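You operate a simulated robot arm through the tools that you are given. There is no shell and no other tool. Be economical: measure what you need, move in short steps, check, and stop when the job is done.

You are at the controls of a simulated robot arm. One attempt, no reset.

## Task
Put two of the spacers from the stacker bench top on the top of the hood over the take-up roll.
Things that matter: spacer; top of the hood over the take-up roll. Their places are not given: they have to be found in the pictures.

The check looks at the end state, three seconds after you hand in, the way a careful person would. Anything else that was tipped, shoved, dropped, spilled or broken makes it a failure.

## Robot
A 6-joint arm with a two-finger parallel gripper, fixed in place. Base frame: the origin is at the foot of the arm, x ahead of it, y to its left, z up; the work surface is at about z = 0. Units: mm, degrees, N and s.
With the tool pointing down near the work surface it reaches from about 140 to 580 mm from the base axis. Its first joint turns from -66.0 to 66.0 degrees. Payload 2.1 kg.
The tool frame sits at the grasp point between the pads (the TCP): z along the fingers, y along the line on which they close. The tips reach 30 mm beyond it. The gripper opens to 94 mm. The fingers are 28 mm wide and 10 mm thick; the gripper's body (50 by 96 mm) begins 55 mm behind the TCP.
Orientation is that of the tool frame in the base frame, as a unit quaternion [w, x, y, z]. With the fingers straight down and closing along the base's y, the tool's x points along the base's -x, its y along +y and its z along -z.

## Interface
- The arm moves only by the tool drive_tool. Its argument "series" is a list of rows, each an object (a shift or turn left out is 0, a gripper value left out holds the last) with "travel": the shift along the tool's x, y, z in mm, a list of three; "rot": the turn, a rotation vector about the tool's x, y, z in degrees, a list of three; "gripper": the finger opening in mm, from 0 to 94. In form: [{"travel": [x, y, z], "rot": [wx, wy, wz], "gripper": gripper}, ...]. A call has 1 to 12 rows; each row is the pose to reach, as a shift and turn from the pose commanded when the call began, along the tool's axes at that moment. Each row takes 0.2 s and may step no farther than 50 mm and 8.6 degrees from the row before; otherwise, or with a gripper value out of range, the whole call is refused. Where a pose cannot be reached the arm comes as near as it can. A force on the tool above 40 N (or 10 N above the force at the start of the call, whichever is more), or a blocked arm, ends the call early, and 0.2 s more pass. Each finger travels about 72 mm/s and halts on what it meets, pressing with about 37 N; the grip force reading is that of the motor and also rises with nothing between the fingers. The clock runs only during rows and for 0.2 s after the last one: add rows that repeat a pose to give the fingers time. The reply holds the time, the measured pose of the TCP, the force on the tool along the base axes, the opening and the grip force, in the units named above and with some noise, and new pictures: "pictures" is both (left out), scene, wrist or none.
- Cameras (640 x 400 px; columns grow to the right, rows downward): "scene" is fixed at [62.8, -386.9, 472.2]; the picture's right is [0.66, -0.75, 0.00], its down [-0.52, -0.45, -0.73] and it looks along [0.55, 0.48, -0.69] (base axes); focal length 214 px, centre (320, 200). "wrist" rides on the gripper at [-37, 0, -58] in the tool frame; the picture's right is [0.00, -1.00, 0.00], its down [0.97, 0.00, -0.24] and it looks along [0.24, 0.00, 0.97] (tool axes); focal length 218 px, centre (320, 200).
- measure_at(camera, pixels): there is no depth. For up to 12 entries [column, row, z] of the newest picture of that camera ("zoom" is the newest enlarged one), the place [x, y] in the base frame at which the ray of that pixel passes the height z, good to about 2 mm. The clock stands still meanwhile.
- close_up(camera, box): a new picture of the part [left, top, right, bottom] of that camera's present view, enlarged. The clock stands still meanwhile.
- close_job(): hands the job in; it is judged then, once.

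Go step by step. Measure first, check grasps and placings, and put right what went wrong. The budget is 60 turns and 120 pictures, counting those below and the enlarged ones. Unless the task says otherwise, let go and move clear before handing in, and close with one line.

The tools are called after "Call:" by a JSON object that holds its "api" and its "payload". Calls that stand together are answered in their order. drive_tool: Moves the arm, as the interface text tells. Its arguments: {"type":"object","properties":{"series":{"type":"array","items":{"type":"object","properties":{"travel":{"type":"array","items":{"type":"number"}},"rot":{"type":"array","items":{"type":"number"}},"gripper":{"type":"number"}}}},"pictures":{"type":"string","enum":["both","scene","wrist","none"]}},"required":["series"]} The other tools are called the same way: measure_at (camera, pixels) gives the place at which the rays of pixels pass given heights; close_up (camera, box) takes an enlarged picture of a part of a camera's view; close_job () hands the job in.

At the start:

```text
clock: 0.0
position: [201.9, -163.2, 323.2]
orientation: [0.002, 0.0, 1.0, 0.001]
ft_force: [-0.1, -0.5, 0.4]
grip_width: 93.9
grip_force: 0.1
```

scene: 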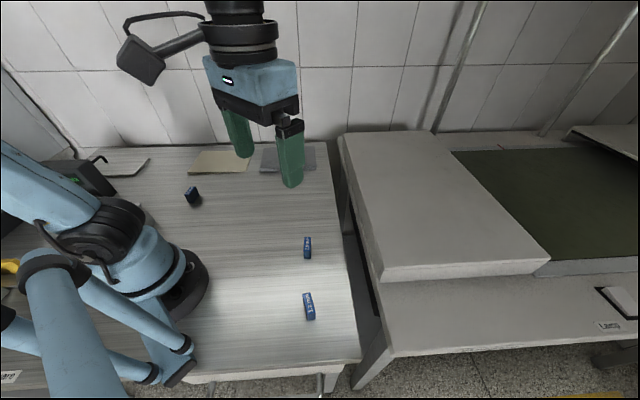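
wrist: 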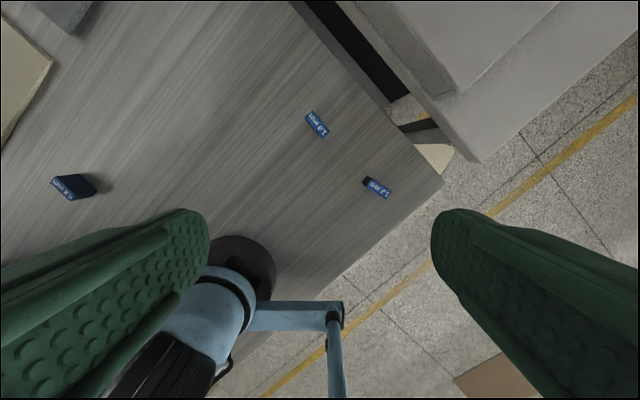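

Three small blue blocks are visible in the scene picture, at about (192,197), (308,247) and (309,306), with a large pale box to the right at (430,200). I'll enlarge both areas to identify them.

Call:
{"api": "close_up", "payload": {"camera": "scene", "box": [160, 140, 380, 340]}}

Call:
{"api": "close_up", "payload": {"camera": "scene", "box": [330, 60, 640, 360]}}

Call:
{"api": "close_up", "payload": {"camera": "wrist", "box": [0, 60, 440, 240]}}

Call:
{"api": "measure_at", "payload": {"camera": "scene", "pixels": [[192, 197, 0], [308, 237, 0], [308, 258, 0], [306, 293, 0], [312, 319, 0], [361, 361, 0], [330, 143, 0], [383, 280, 0], [338, 135, 0], [383, 280, 80], [338, 135, 80], [548, 260, 80]]}}

```text
2.00 times, centred on (270, 240) of scene
```

zoom: 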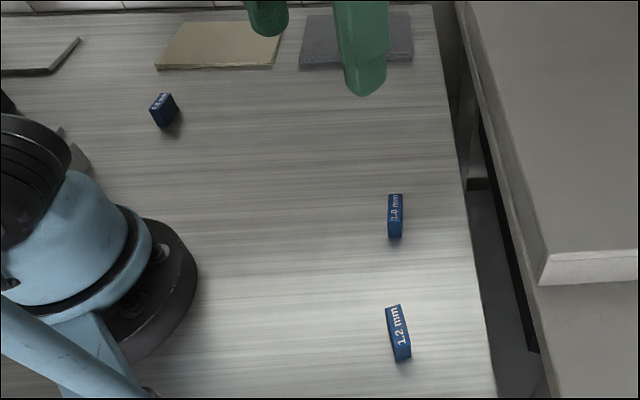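

```text
1.33 times, centred on (485, 210) of scene
```

zoom: 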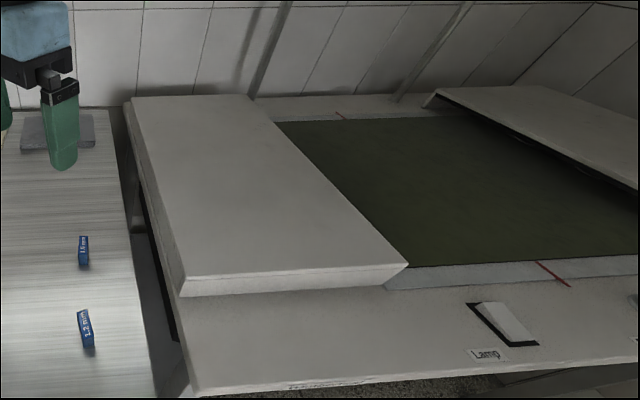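

```text
1.45 times, centred on (220, 150) of wrist
```

zoom: 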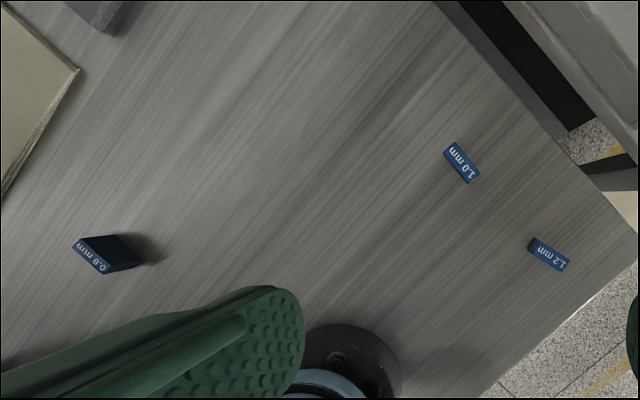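

```text
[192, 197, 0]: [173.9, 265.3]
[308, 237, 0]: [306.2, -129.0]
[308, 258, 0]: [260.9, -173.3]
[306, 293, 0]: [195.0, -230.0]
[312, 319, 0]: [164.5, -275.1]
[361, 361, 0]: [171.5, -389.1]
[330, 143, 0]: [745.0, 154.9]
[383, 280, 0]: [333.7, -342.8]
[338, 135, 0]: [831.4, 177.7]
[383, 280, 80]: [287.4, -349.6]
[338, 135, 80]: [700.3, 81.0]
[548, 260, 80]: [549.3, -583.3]
```

The blocks are labelled 0.8 mm, 1.0 mm and 1.2 mm, all spacers on the bench. The pale hood has its near corner at about scene (385,268). I need its height, so I'll look at the hood from the wrist camera.

Call:
{"api": "close_up", "payload": {"camera": "wrist", "box": [320, 0, 640, 200]}}

Call:
{"api": "close_up", "payload": {"camera": "scene", "box": [320, 200, 480, 300]}}

```text
2.00 times, centred on (480, 100) of wrist
```

zoom: 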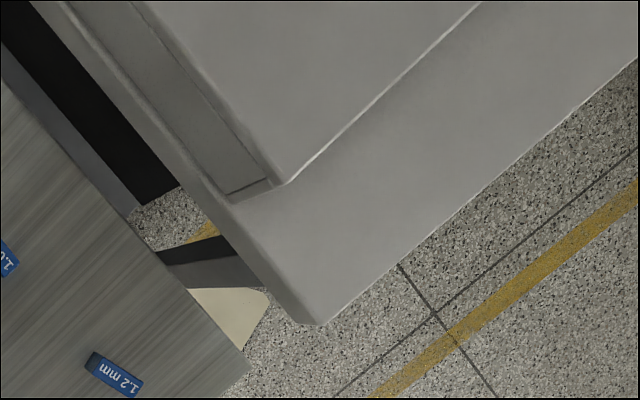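

```text
4.00 times, centred on (400, 250) of scene
```

zoom: 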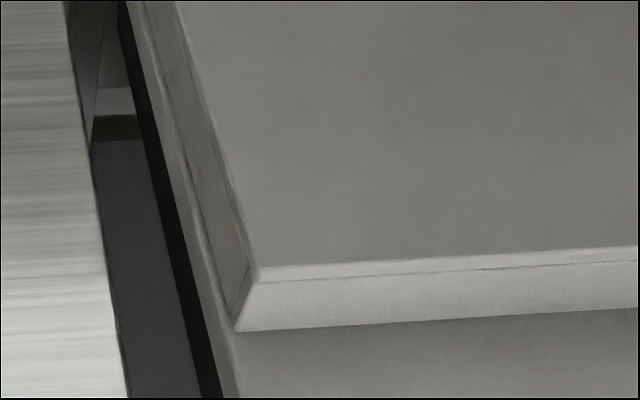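

Hood's top corner is scene (384,267) and wrist (464,91.5); bottom corner scene (379,283) and wrist (437,97). Triangulating with several heights, and measuring spacers in the wrist view.

Call:
{"api": "measure_at", "payload": {"camera": "scene", "pixels": [[384, 267, 0], [384, 267, 50], [384, 267, 100], [384, 267, 150], [548, 260, 100], [343, 133, 100], [438, 132, 100]]}}

Call:
{"api": "measure_at", "payload": {"camera": "wrist", "pixels": [[464, 91.5, 0], [464, 91.5, 50], [464, 91.5, 100], [464, 91.5, 150], [317, 124, 20], [376, 188, 20], [72, 188, 20]]}}

```text
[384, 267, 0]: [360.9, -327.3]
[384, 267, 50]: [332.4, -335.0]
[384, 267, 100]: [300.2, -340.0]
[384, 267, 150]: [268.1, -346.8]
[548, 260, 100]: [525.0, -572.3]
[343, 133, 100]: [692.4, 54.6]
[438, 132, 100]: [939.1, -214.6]
```

```text
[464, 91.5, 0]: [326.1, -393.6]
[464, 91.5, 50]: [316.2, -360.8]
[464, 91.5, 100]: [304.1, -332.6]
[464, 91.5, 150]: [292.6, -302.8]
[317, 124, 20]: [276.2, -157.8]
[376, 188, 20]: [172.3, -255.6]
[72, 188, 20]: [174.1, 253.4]
```

The rays meet near z≈92, corner (305,-338), with hood edges running at about 45°. Spacer 1.0 mm lies at about (278,-156), its long axis at about 42–45°. I'll move above it, turning the gripper to close across it.

Call:
{"api": "drive_tool", "payload": {"series": [{"travel": [-12.5, 1.3, 24], "rot": [0, 0, -7.5]}, {"travel": [-25, 2.6, 48], "rot": [0, 0, -15]}, {"travel": [-37.5, 4, 72], "rot": [0, 0, -22.5]}, {"travel": [-50, 5.3, 96], "rot": [0, 0, -30]}, {"travel": [-62, 6.6, 120], "rot": [0, 0, -37.5]}, {"travel": [-74, 8, 143], "rot": [0, 0, -45]}, {"travel": [-74, 8, 143], "rot": [0, 0, -45]}], "pictures": "both"}}

```text
clock: 1.6
position: [276.5, -155.2, 179.3]
orientation: [0.002, -0.384, 0.923, 0.0]
ft_force: [-0.2, -0.4, -0.1]
grip_width: 94.2
grip_force: 0.1
```

scene: 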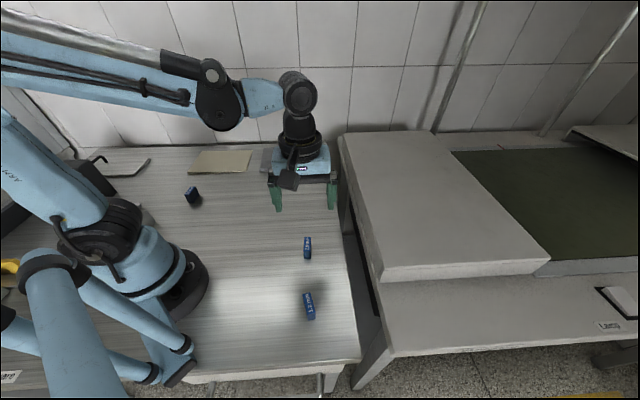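
wrist: 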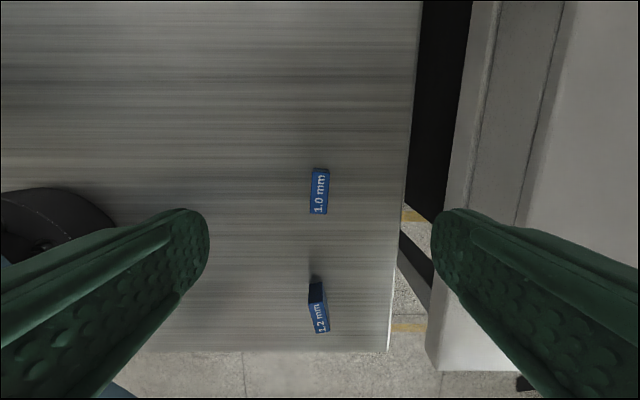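

The 1.0 mm spacer is at wrist (320,191), nearly parallel to the finger faces. I'll enlarge it to get size and height.

Call:
{"api": "close_up", "payload": {"camera": "wrist", "box": [240, 150, 400, 250]}}

Call:
{"api": "close_up", "payload": {"camera": "scene", "box": [268, 225, 348, 275]}}

Call:
{"api": "close_up", "payload": {"camera": "wrist", "box": [240, 250, 400, 350]}}

```text
4.00 times, centred on (320, 200) of wrist
```

zoom: 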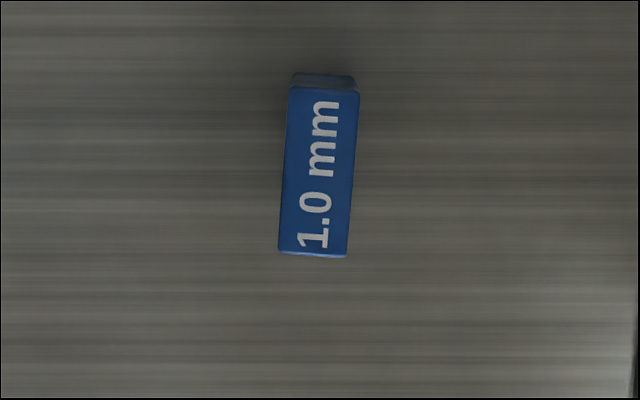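

```text
8.00 times, centred on (308, 250) of scene
```

zoom: 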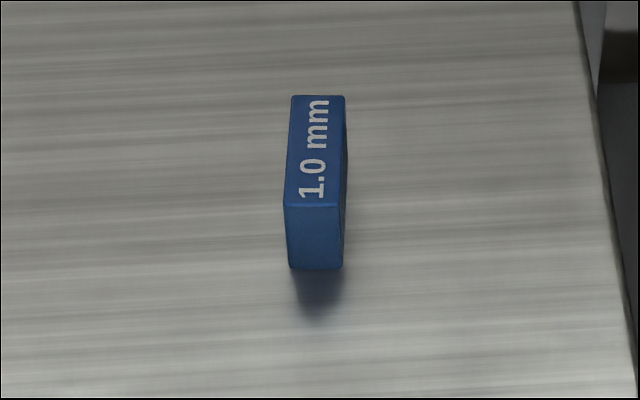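

```text
4.00 times, centred on (320, 300) of wrist
```

zoom: 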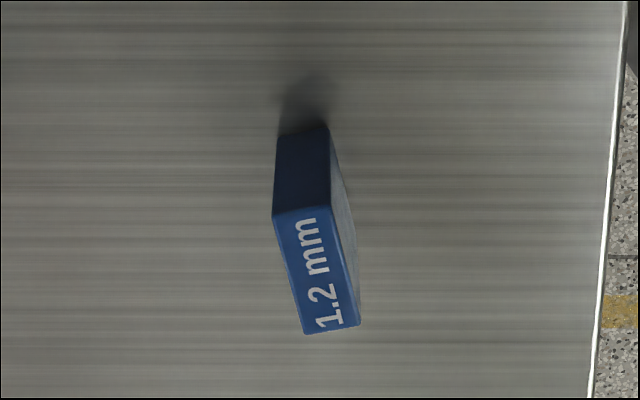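

Top face centre is wrist (319.5,193.5), rotated about 4° clockwise; the 1.2 mm top face centre is wrist (319,267). I'll measure both, with corners for the heights.

Call:
{"api": "measure_at", "payload": {"camera": "wrist", "pixels": [[319.5, 193.5, 22], [320.7, 173, 22], [318, 213.7, 22], [311, 193.5, 22], [328, 193.5, 22], [319, 317, 22], [314.7, 303.5, 22], [323, 332, 22], [320.7, 169, 0]]}}

Call:
{"api": "measure_at", "payload": {"camera": "scene", "pixels": [[307.7, 237.2, 22], [307, 250.6, 22], [307.4, 258.4, 0], [307.4, 258.4, 3]]}}

```text
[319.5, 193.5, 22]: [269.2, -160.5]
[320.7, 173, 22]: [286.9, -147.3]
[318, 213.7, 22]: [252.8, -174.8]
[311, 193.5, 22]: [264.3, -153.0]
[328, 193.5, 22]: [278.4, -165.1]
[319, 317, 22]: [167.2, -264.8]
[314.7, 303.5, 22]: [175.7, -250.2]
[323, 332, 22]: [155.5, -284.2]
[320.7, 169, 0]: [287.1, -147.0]
```

```text
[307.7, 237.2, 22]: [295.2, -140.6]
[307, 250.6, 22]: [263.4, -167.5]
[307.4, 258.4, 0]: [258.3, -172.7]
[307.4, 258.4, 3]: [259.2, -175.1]
```

Comparing both views, the spacer is about 17×40×32 mm, centred near (271.5,-159.5). I'll align, lower to TCP z≈35, and check before closing.

Call:
{"api": "drive_tool", "payload": {"series": [{"travel": [6.6, 0.5, 40], "rot": [0, 0, 4], "gripper": 60}, {"travel": [6.6, 0.5, 80], "rot": [0, 0, 4]}, {"travel": [6.6, 0.5, 110], "rot": [0, 0, 4]}, {"travel": [6.6, 0.5, 110], "rot": [0, 0, 4]}]}}

```text
clock: 2.6
position: [273.0, -159.9, 69.6]
orientation: [0.002, -0.35, 0.937, 0.001]
ft_force: [-0.7, 0.0, 0.3]
grip_width: 60.0
grip_force: 0.1
```

scene: 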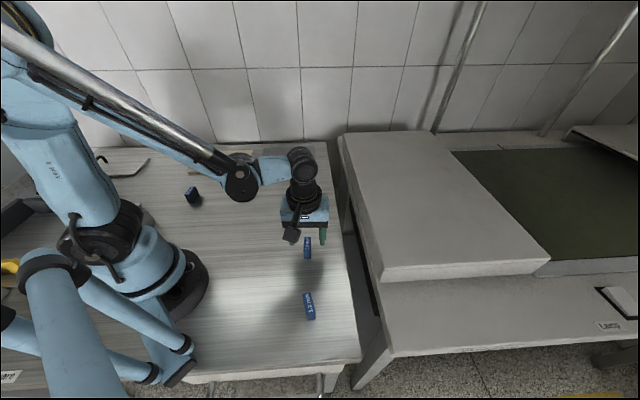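
wrist: 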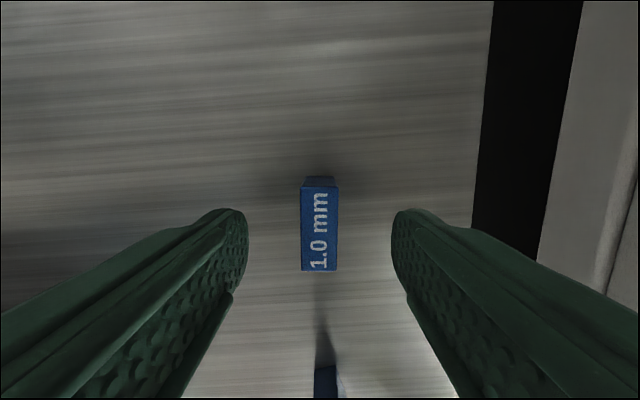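

The spacer is centred between the pads at wrist (320,229), which is where the grasp axis falls. Going down 35 mm and closing.

Call:
{"api": "drive_tool", "payload": {"series": [{"travel": [0, 0, 20]}, {"travel": [0, 0, 35]}, {"travel": [0, 0, 35]}, {"travel": [0, 0, 35], "gripper": 10}, {"travel": [0, 0, 35], "gripper": 10}, {"travel": [0, 0, 35], "gripper": 10}, {"travel": [0, 0, 35], "gripper": 10}], "pictures": "wrist"}}

```text
clock: 4.2
position: [272.0, -159.6, 35.2]
orientation: [0.002, -0.351, 0.936, 0.0]
ft_force: [-0.4, -0.3, -0.1]
grip_width: 20.3
grip_force: 36.3
```

wrist: 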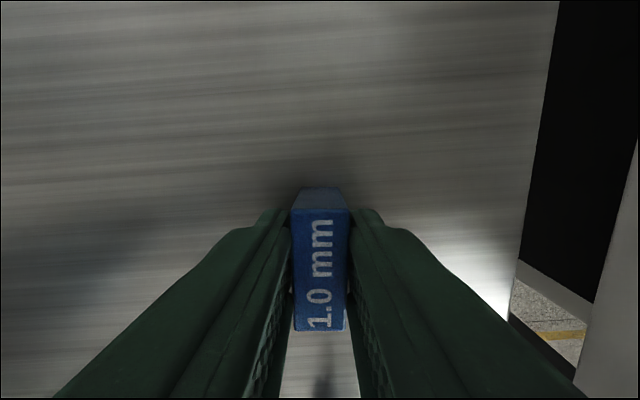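

Held at 20.3 mm opening with 36 N. Lifting to z≈200, then traversing to above the hood at (418,-296).

Call:
{"api": "drive_tool", "payload": {"series": [{"travel": [0, 0, -25]}, {"travel": [0, 0, -70]}, {"travel": [0, 0, -115]}, {"travel": [0, 0, -160]}, {"travel": [-4, -35, -165]}, {"travel": [-8, -75, -165]}, {"travel": [-12, -115, -165]}, {"travel": [-16, -155, -165]}, {"travel": [-20, -190, -165]}, {"travel": [-20.7, -198.5, -165]}, {"travel": [-20.7, -198.5, -165]}]}}

```text
clock: 6.6
position: [417.4, -296.4, 199.9]
orientation: [0.002, -0.351, 0.937, -0.001]
ft_force: [-0.3, -0.7, 0.2]
grip_width: 20.4
grip_force: 37.2
```

scene: 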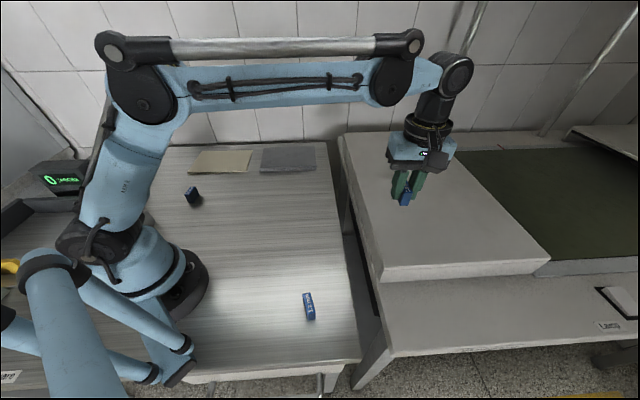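
wrist: 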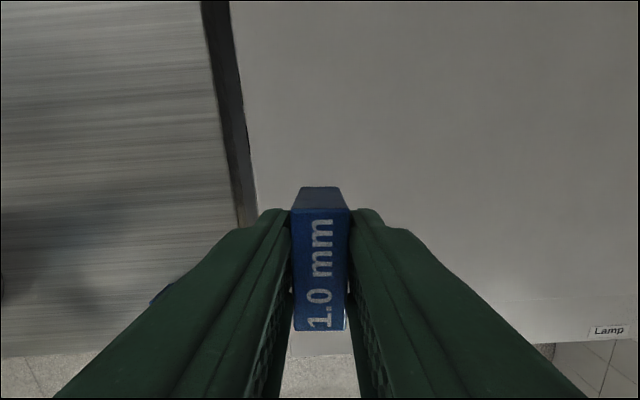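

The spacer is held over the hood. Lowering to z≈145 to look at the gap.

Call:
{"api": "drive_tool", "payload": {"series": [{"travel": [0, 0, 30]}, {"travel": [0, 0, 53]}, {"travel": [0, 0, 53]}]}}

Call:
{"api": "close_up", "payload": {"camera": "scene", "box": [340, 160, 500, 260]}}

```text
clock: 7.4
position: [418.4, -295.0, 147.5]
orientation: [0.002, -0.35, 0.937, -0.001]
ft_force: [0.4, 0.1, -1.1]
grip_width: 20.6
grip_force: 36.9
```

scene: 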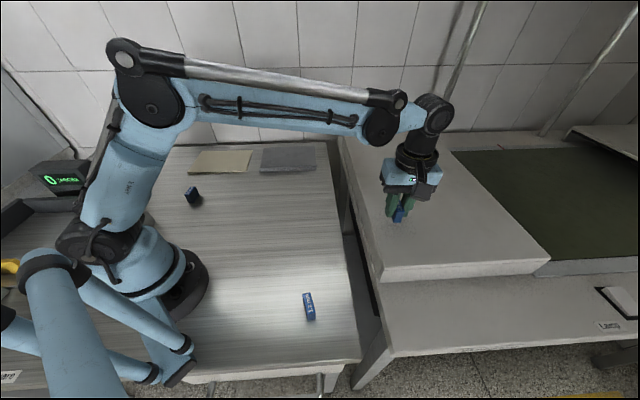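
wrist: 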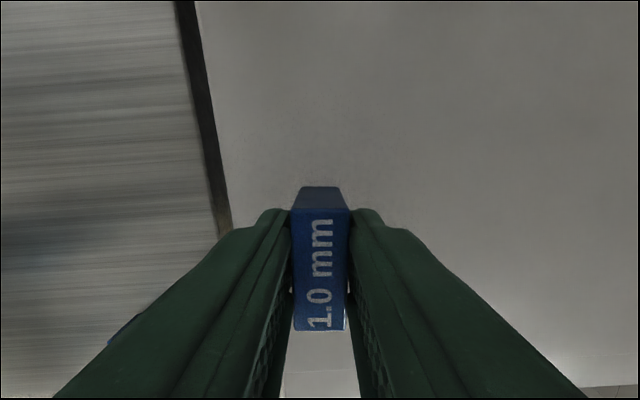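

```text
4.00 times, centred on (420, 210) of scene
```

zoom: 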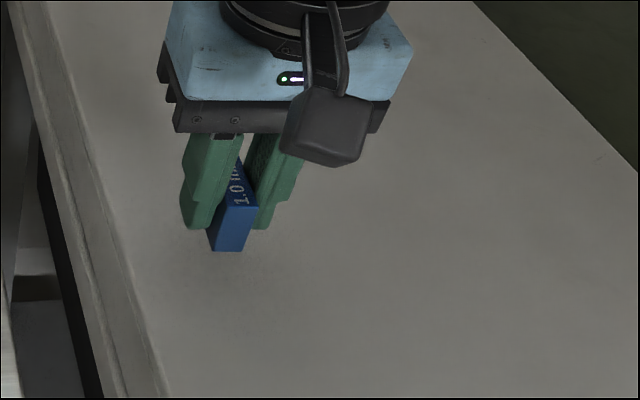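

No shadow contact yet. Continue down in small steps, reading force.

Call:
{"api": "drive_tool", "payload": {"series": [{"travel": [0, 0, 8]}, {"travel": [0, 0, 14]}, {"travel": [0, 0, 14]}], "pictures": "none"}}

Call:
{"api": "close_up", "payload": {"camera": "scene", "box": [360, 180, 440, 230]}}

```text
clock: 8.2
position: [420.2, -294.6, 132.9]
orientation: [0.002, -0.35, 0.937, 0.0]
ft_force: [0.6, 0.3, -0.6]
grip_width: 20.8
grip_force: 37.4
```

```text
8.00 times, centred on (400, 205) of scene
```

zoom: 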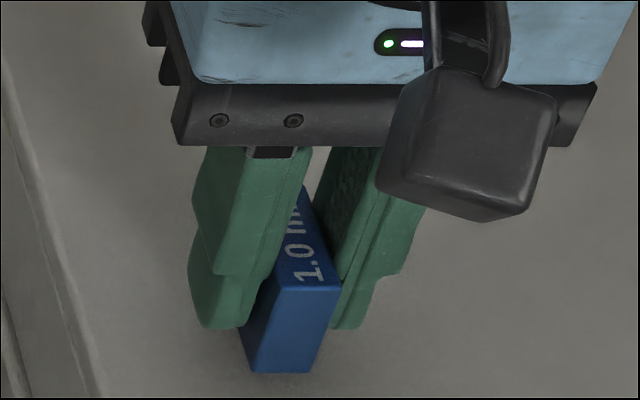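

Still free (no force). Continuing down in 2 mm steps.

Call:
{"api": "drive_tool", "payload": {"series": [{"travel": [0, 0, 2]}, {"travel": [0, 0, 4]}, {"travel": [0, 0, 4]}], "pictures": "none"}}

```text
clock: 9.0
position: [419.4, -295.4, 129.1]
orientation: [0.002, -0.35, 0.937, 0.0]
ft_force: [0.0, 0.3, -0.5]
grip_width: 20.6
grip_force: 37.0
```

Call:
{"api": "drive_tool", "payload": {"series": [{"travel": [0, 0, 1.5]}, {"travel": [0, 0, 3]}, {"travel": [0, 0, 3]}], "pictures": "none"}}

```text
clock: 9.8
position: [418.3, -295.4, 126.0]
orientation: [0.002, -0.35, 0.937, 0.0]
ft_force: [0.1, 0.3, -1.5]
grip_width: 20.5
grip_force: 36.7
```

No contact force yet; going on another 2 mm and looking.

Call:
{"api": "drive_tool", "payload": {"series": [{"travel": [0, 0, 1]}, {"travel": [0, 0, 2]}, {"travel": [0, 0, 2]}], "pictures": "none"}}

Call:
{"api": "close_up", "payload": {"camera": "scene", "box": [360, 180, 440, 230]}}

```text
clock: 10.6
position: [418.7, -295.4, 124.9]
orientation: [0.002, -0.351, 0.936, 0.001]
ft_force: [-1.2, 1.3, 13.9]
grip_width: 20.6
grip_force: 37.2
```

```text
8.00 times, centred on (400, 205) of scene
```

zoom: 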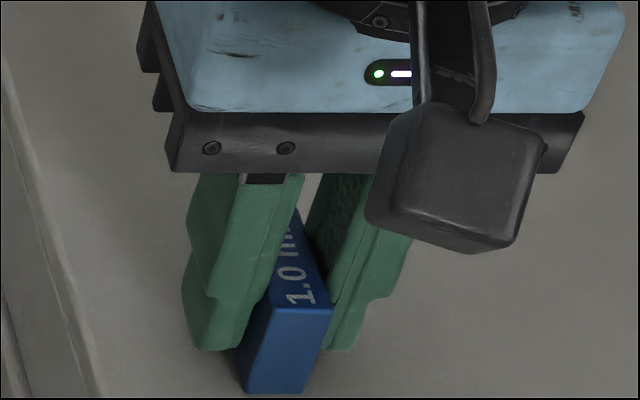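

Contact at z≈125 (13.9 N), so the hood top is at about z=90. Opening, then rising straight up.

Call:
{"api": "drive_tool", "payload": {"series": [{"travel": [0, 0, -1], "gripper": 50}, {"travel": [0, 0, -1], "gripper": 50}, {"travel": [0, 0, -1], "gripper": 50}, {"travel": [0, 0, -40]}, {"travel": [0, 0, -80]}, {"travel": [0, 0, -80]}]}}

```text
clock: 12.0
position: [419.2, -297.5, 204.9]
orientation: [0.003, -0.35, 0.937, 0.0]
ft_force: [0.4, -0.8, 0.0]
grip_width: 50.0
grip_force: 0.1
```

scene: 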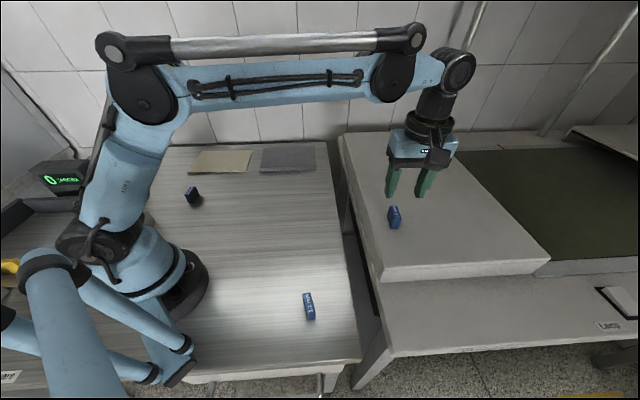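
wrist: 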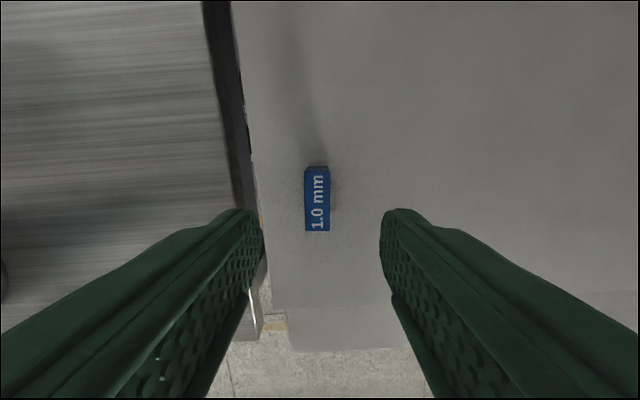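

The 1.0 mm spacer stands on the hood. Now moving to above the 1.2 mm spacer near (174,-259), turning about 19° more to match it.

Call:
{"api": "drive_tool", "payload": {"series": [{"travel": [23, 27, 0], "rot": [0, 0, -3]}, {"travel": [46, 54, 0], "rot": [0, 0, -6]}, {"travel": [69, 81, 0], "rot": [0, 0, -9]}, {"travel": [92, 108, 0], "rot": [0, 0, -12]}, {"travel": [115, 135, 0], "rot": [0, 0, -15]}, {"travel": [138, 162, 0], "rot": [0, 0, -18]}, {"travel": [160, 189.4, 5], "rot": [0, 0, -19]}, {"travel": [160, 189.4, 50], "rot": [0, 0, -19]}, {"travel": [160, 189.4, 80], "rot": [0, 0, -19], "gripper": 60}, {"travel": [160, 189.4, 80], "rot": [0, 0, -19]}]}}

Call:
{"api": "close_up", "payload": {"camera": "wrist", "box": [240, 150, 400, 250]}}

```text
clock: 14.2
position: [174.2, -254.9, 125.2]
orientation: [0.002, -0.501, 0.866, -0.001]
ft_force: [-0.8, 0.4, 0.4]
grip_width: 60.1
grip_force: 0.0
```

scene: 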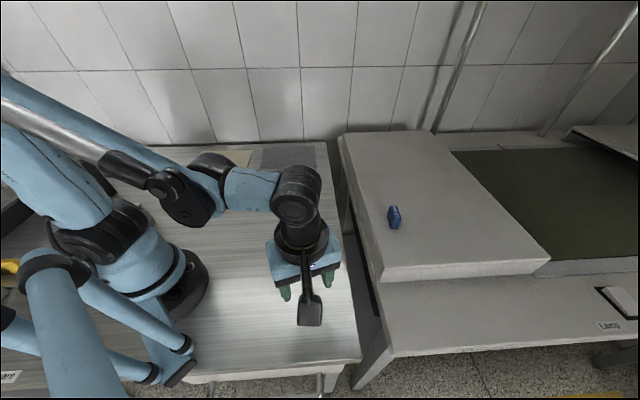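
wrist: 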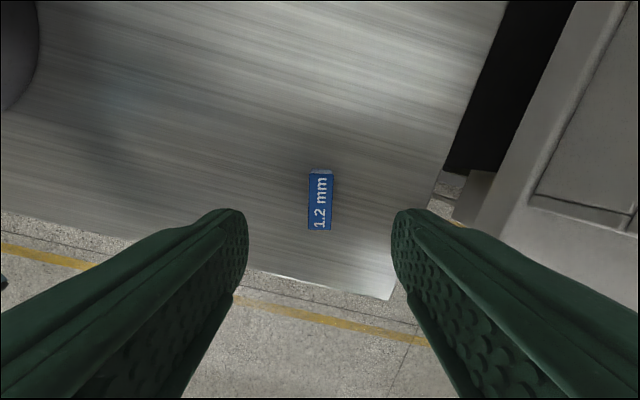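

```text
4.00 times, centred on (320, 200) of wrist
```

zoom: 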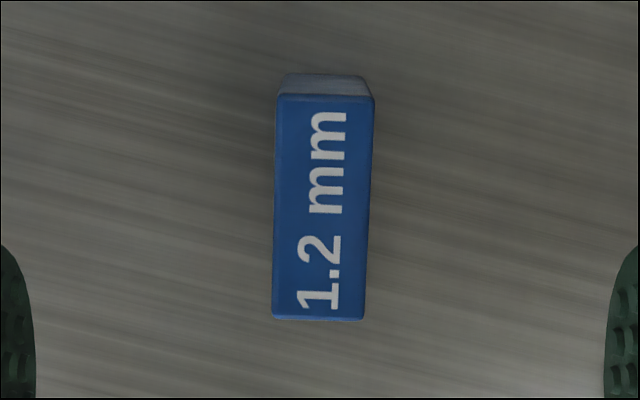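

Aligned within about 2°; the spacer centre at wrist (320.5,202) is 2 mm from the grasp axis. Correcting, descending 90 mm and closing.

Call:
{"api": "drive_tool", "payload": {"series": [{"travel": [1.8, 0, 40], "rot": [0, 0, 2]}, {"travel": [1.8, 0, 70], "rot": [0, 0, 2]}, {"travel": [1.8, 0, 90], "rot": [0, 0, 2]}, {"travel": [1.8, 0, 90], "rot": [0, 0, 2]}, {"travel": [1.8, 0, 90], "rot": [0, 0, 2], "gripper": 10}, {"travel": [1.8, 0, 90], "rot": [0, 0, 2], "gripper": 10}, {"travel": [1.8, 0, 90], "rot": [0, 0, 2], "gripper": 10}, {"travel": [1.8, 0, 90], "rot": [0, 0, 2], "gripper": 10}], "pictures": "wrist"}}

```text
clock: 16.0
position: [172.4, -260.2, 35.3]
orientation: [0.002, -0.484, 0.875, 0.0]
ft_force: [-0.9, 0.0, 0.6]
grip_width: 20.7
grip_force: 36.6
```

wrist: 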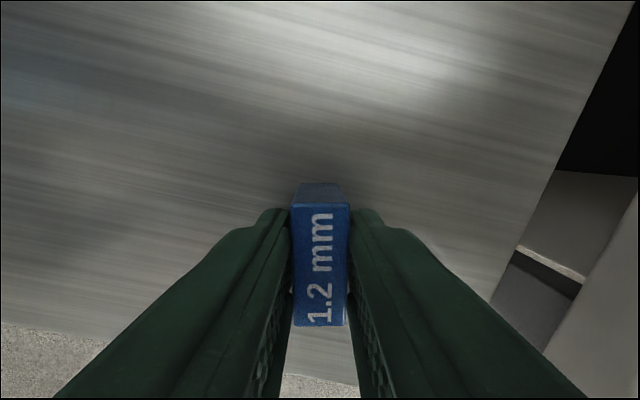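

Held at 20.7 mm. Lifting to z≈200 and traversing to (382,-352), about 67 mm from the first spacer and well within the hood edges.

Call:
{"api": "drive_tool", "payload": {"series": [{"travel": [0, 0, -25]}, {"travel": [0, 0, -70]}, {"travel": [0, 0, -115]}, {"travel": [0, 0, -160]}, {"travel": [-6, -40, -165]}, {"travel": [-12, -80, -165]}, {"travel": [-18, -120, -165]}, {"travel": [-24, -160, -165]}, {"travel": [-29, -198, -165]}, {"travel": [-33.5, -226.3, -165]}, {"travel": [-33.5, -226.3, -165]}, {"travel": [-33.5, -226.3, -125]}]}}

```text
clock: 18.6
position: [384.2, -351.6, 157.8]
orientation: [0.001, -0.485, 0.875, 0.0]
ft_force: [0.5, -1.0, -1.2]
grip_width: 20.7
grip_force: 37.1
```

scene: 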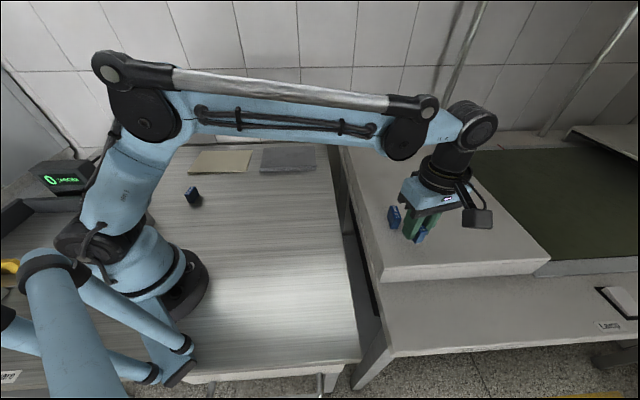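
wrist: 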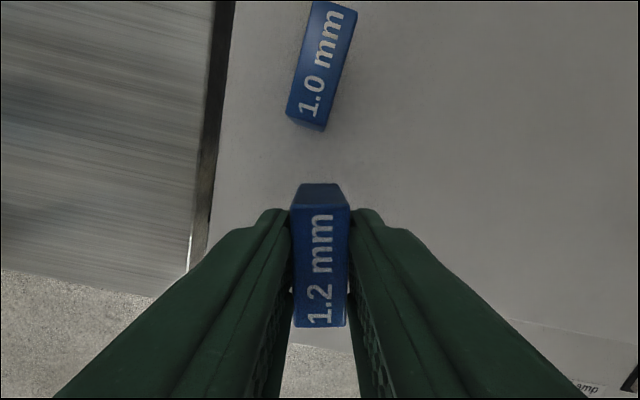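

Clear gap to the first spacer in the wrist view (its near end at row 130). Lowering to z≈128, then creeping to contact.

Call:
{"api": "drive_tool", "payload": {"series": [{"travel": [0, 0, 15]}, {"travel": [0, 0, 26]}, {"travel": [0, 0, 30]}, {"travel": [0, 0, 30]}, {"travel": [0, 0, 30]}], "pictures": "scene"}}

```text
clock: 19.8
position: [381.1, -351.3, 128.3]
orientation: [0.001, -0.485, 0.875, -0.001]
ft_force: [0.1, -0.4, -0.5]
grip_width: 20.9
grip_force: 37.1
```

scene: 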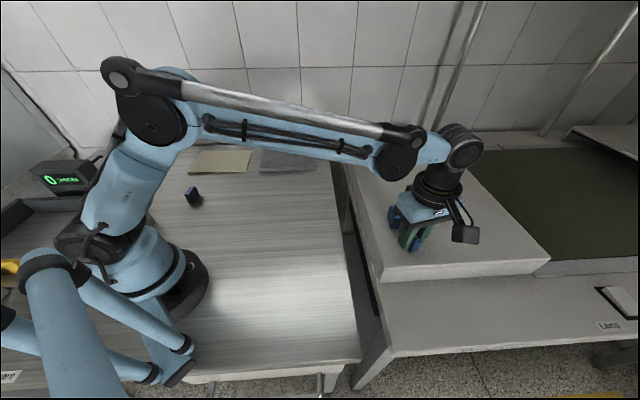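

Call:
{"api": "drive_tool", "payload": {"series": [{"travel": [0, 0, 1.2]}, {"travel": [0, 0, 2.5]}, {"travel": [0, 0, 2.5]}], "pictures": "none"}}

```text
clock: 20.6
position: [382.8, -350.8, 126.8]
orientation: [0.001, -0.485, 0.875, 0.0]
ft_force: [0.3, -0.4, -0.8]
grip_width: 20.7
grip_force: 36.9
```

Call:
{"api": "drive_tool", "payload": {"series": [{"travel": [0, 0, 1]}, {"travel": [0, 0, 1.8]}, {"travel": [0, 0, 1.8]}], "pictures": "none"}}

```text
clock: 21.4
position: [381.7, -351.0, 125.0]
orientation: [0.002, -0.485, 0.874, 0.0]
ft_force: [0.4, 2.1, 5.5]
grip_width: 20.5
grip_force: 37.2
```

Contact at z=125 (5.5 N). Opening modestly and rising straight up.

Call:
{"api": "drive_tool", "payload": {"series": [{"travel": [0, 0, 0], "gripper": 50}, {"travel": [0, 0, 0], "gripper": 50}, {"travel": [0, 0, 0], "gripper": 50}, {"travel": [0, 0, -40]}, {"travel": [0, 0, -80]}, {"travel": [0, 30, -110]}, {"travel": [0, 75, -110]}, {"travel": [0, 120, -110]}, {"travel": [0, 120, -110]}]}}

Call:
{"api": "close_up", "payload": {"camera": "scene", "box": [340, 180, 500, 280]}}

```text
clock: 23.4
position: [279.8, -287.7, 234.1]
orientation: [0.001, -0.485, 0.875, -0.001]
ft_force: [-0.4, 0.4, 0.0]
grip_width: 49.9
grip_force: 0.1
```

scene: 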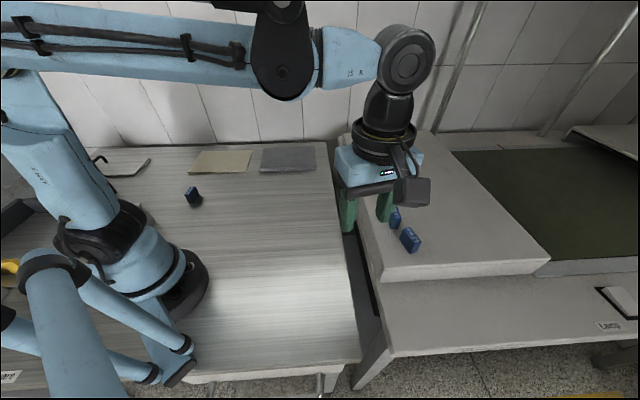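
wrist: 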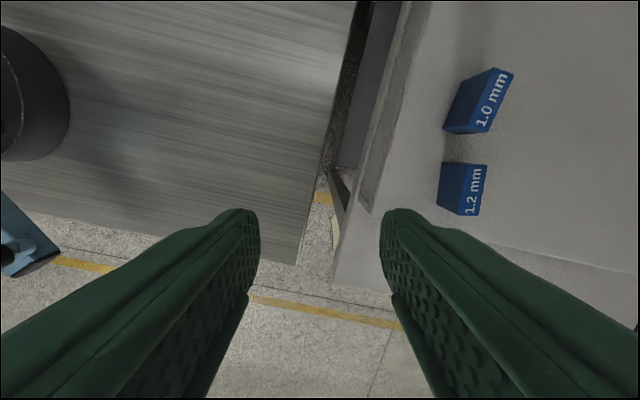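

```text
4.00 times, centred on (420, 230) of scene
```

zoom: 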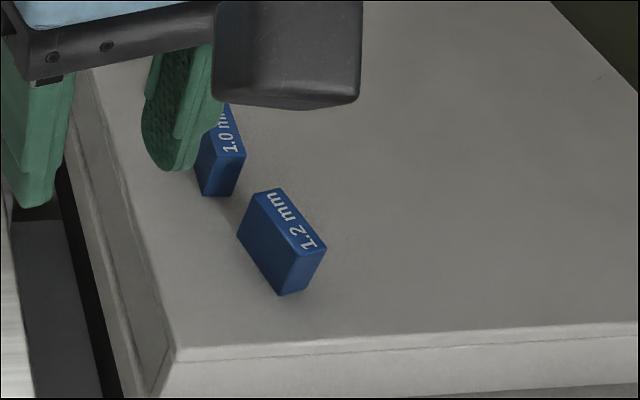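

Both spacers (1.0 mm and 1.2 mm) stand upright on the hood top, the gripper is clear, and the third spacer is untouched at scene (192,197). Handing in.

Call:
{"api": "close_job", "payload": {}}

```text
The job is handed in.
```

I put the 1.0 mm and 1.2 mm spacers on top of the hood over the take-up roll, both standing upright; the gripper is clear, the 0.8 mm spacer is still on the bench, and the job is handed in.
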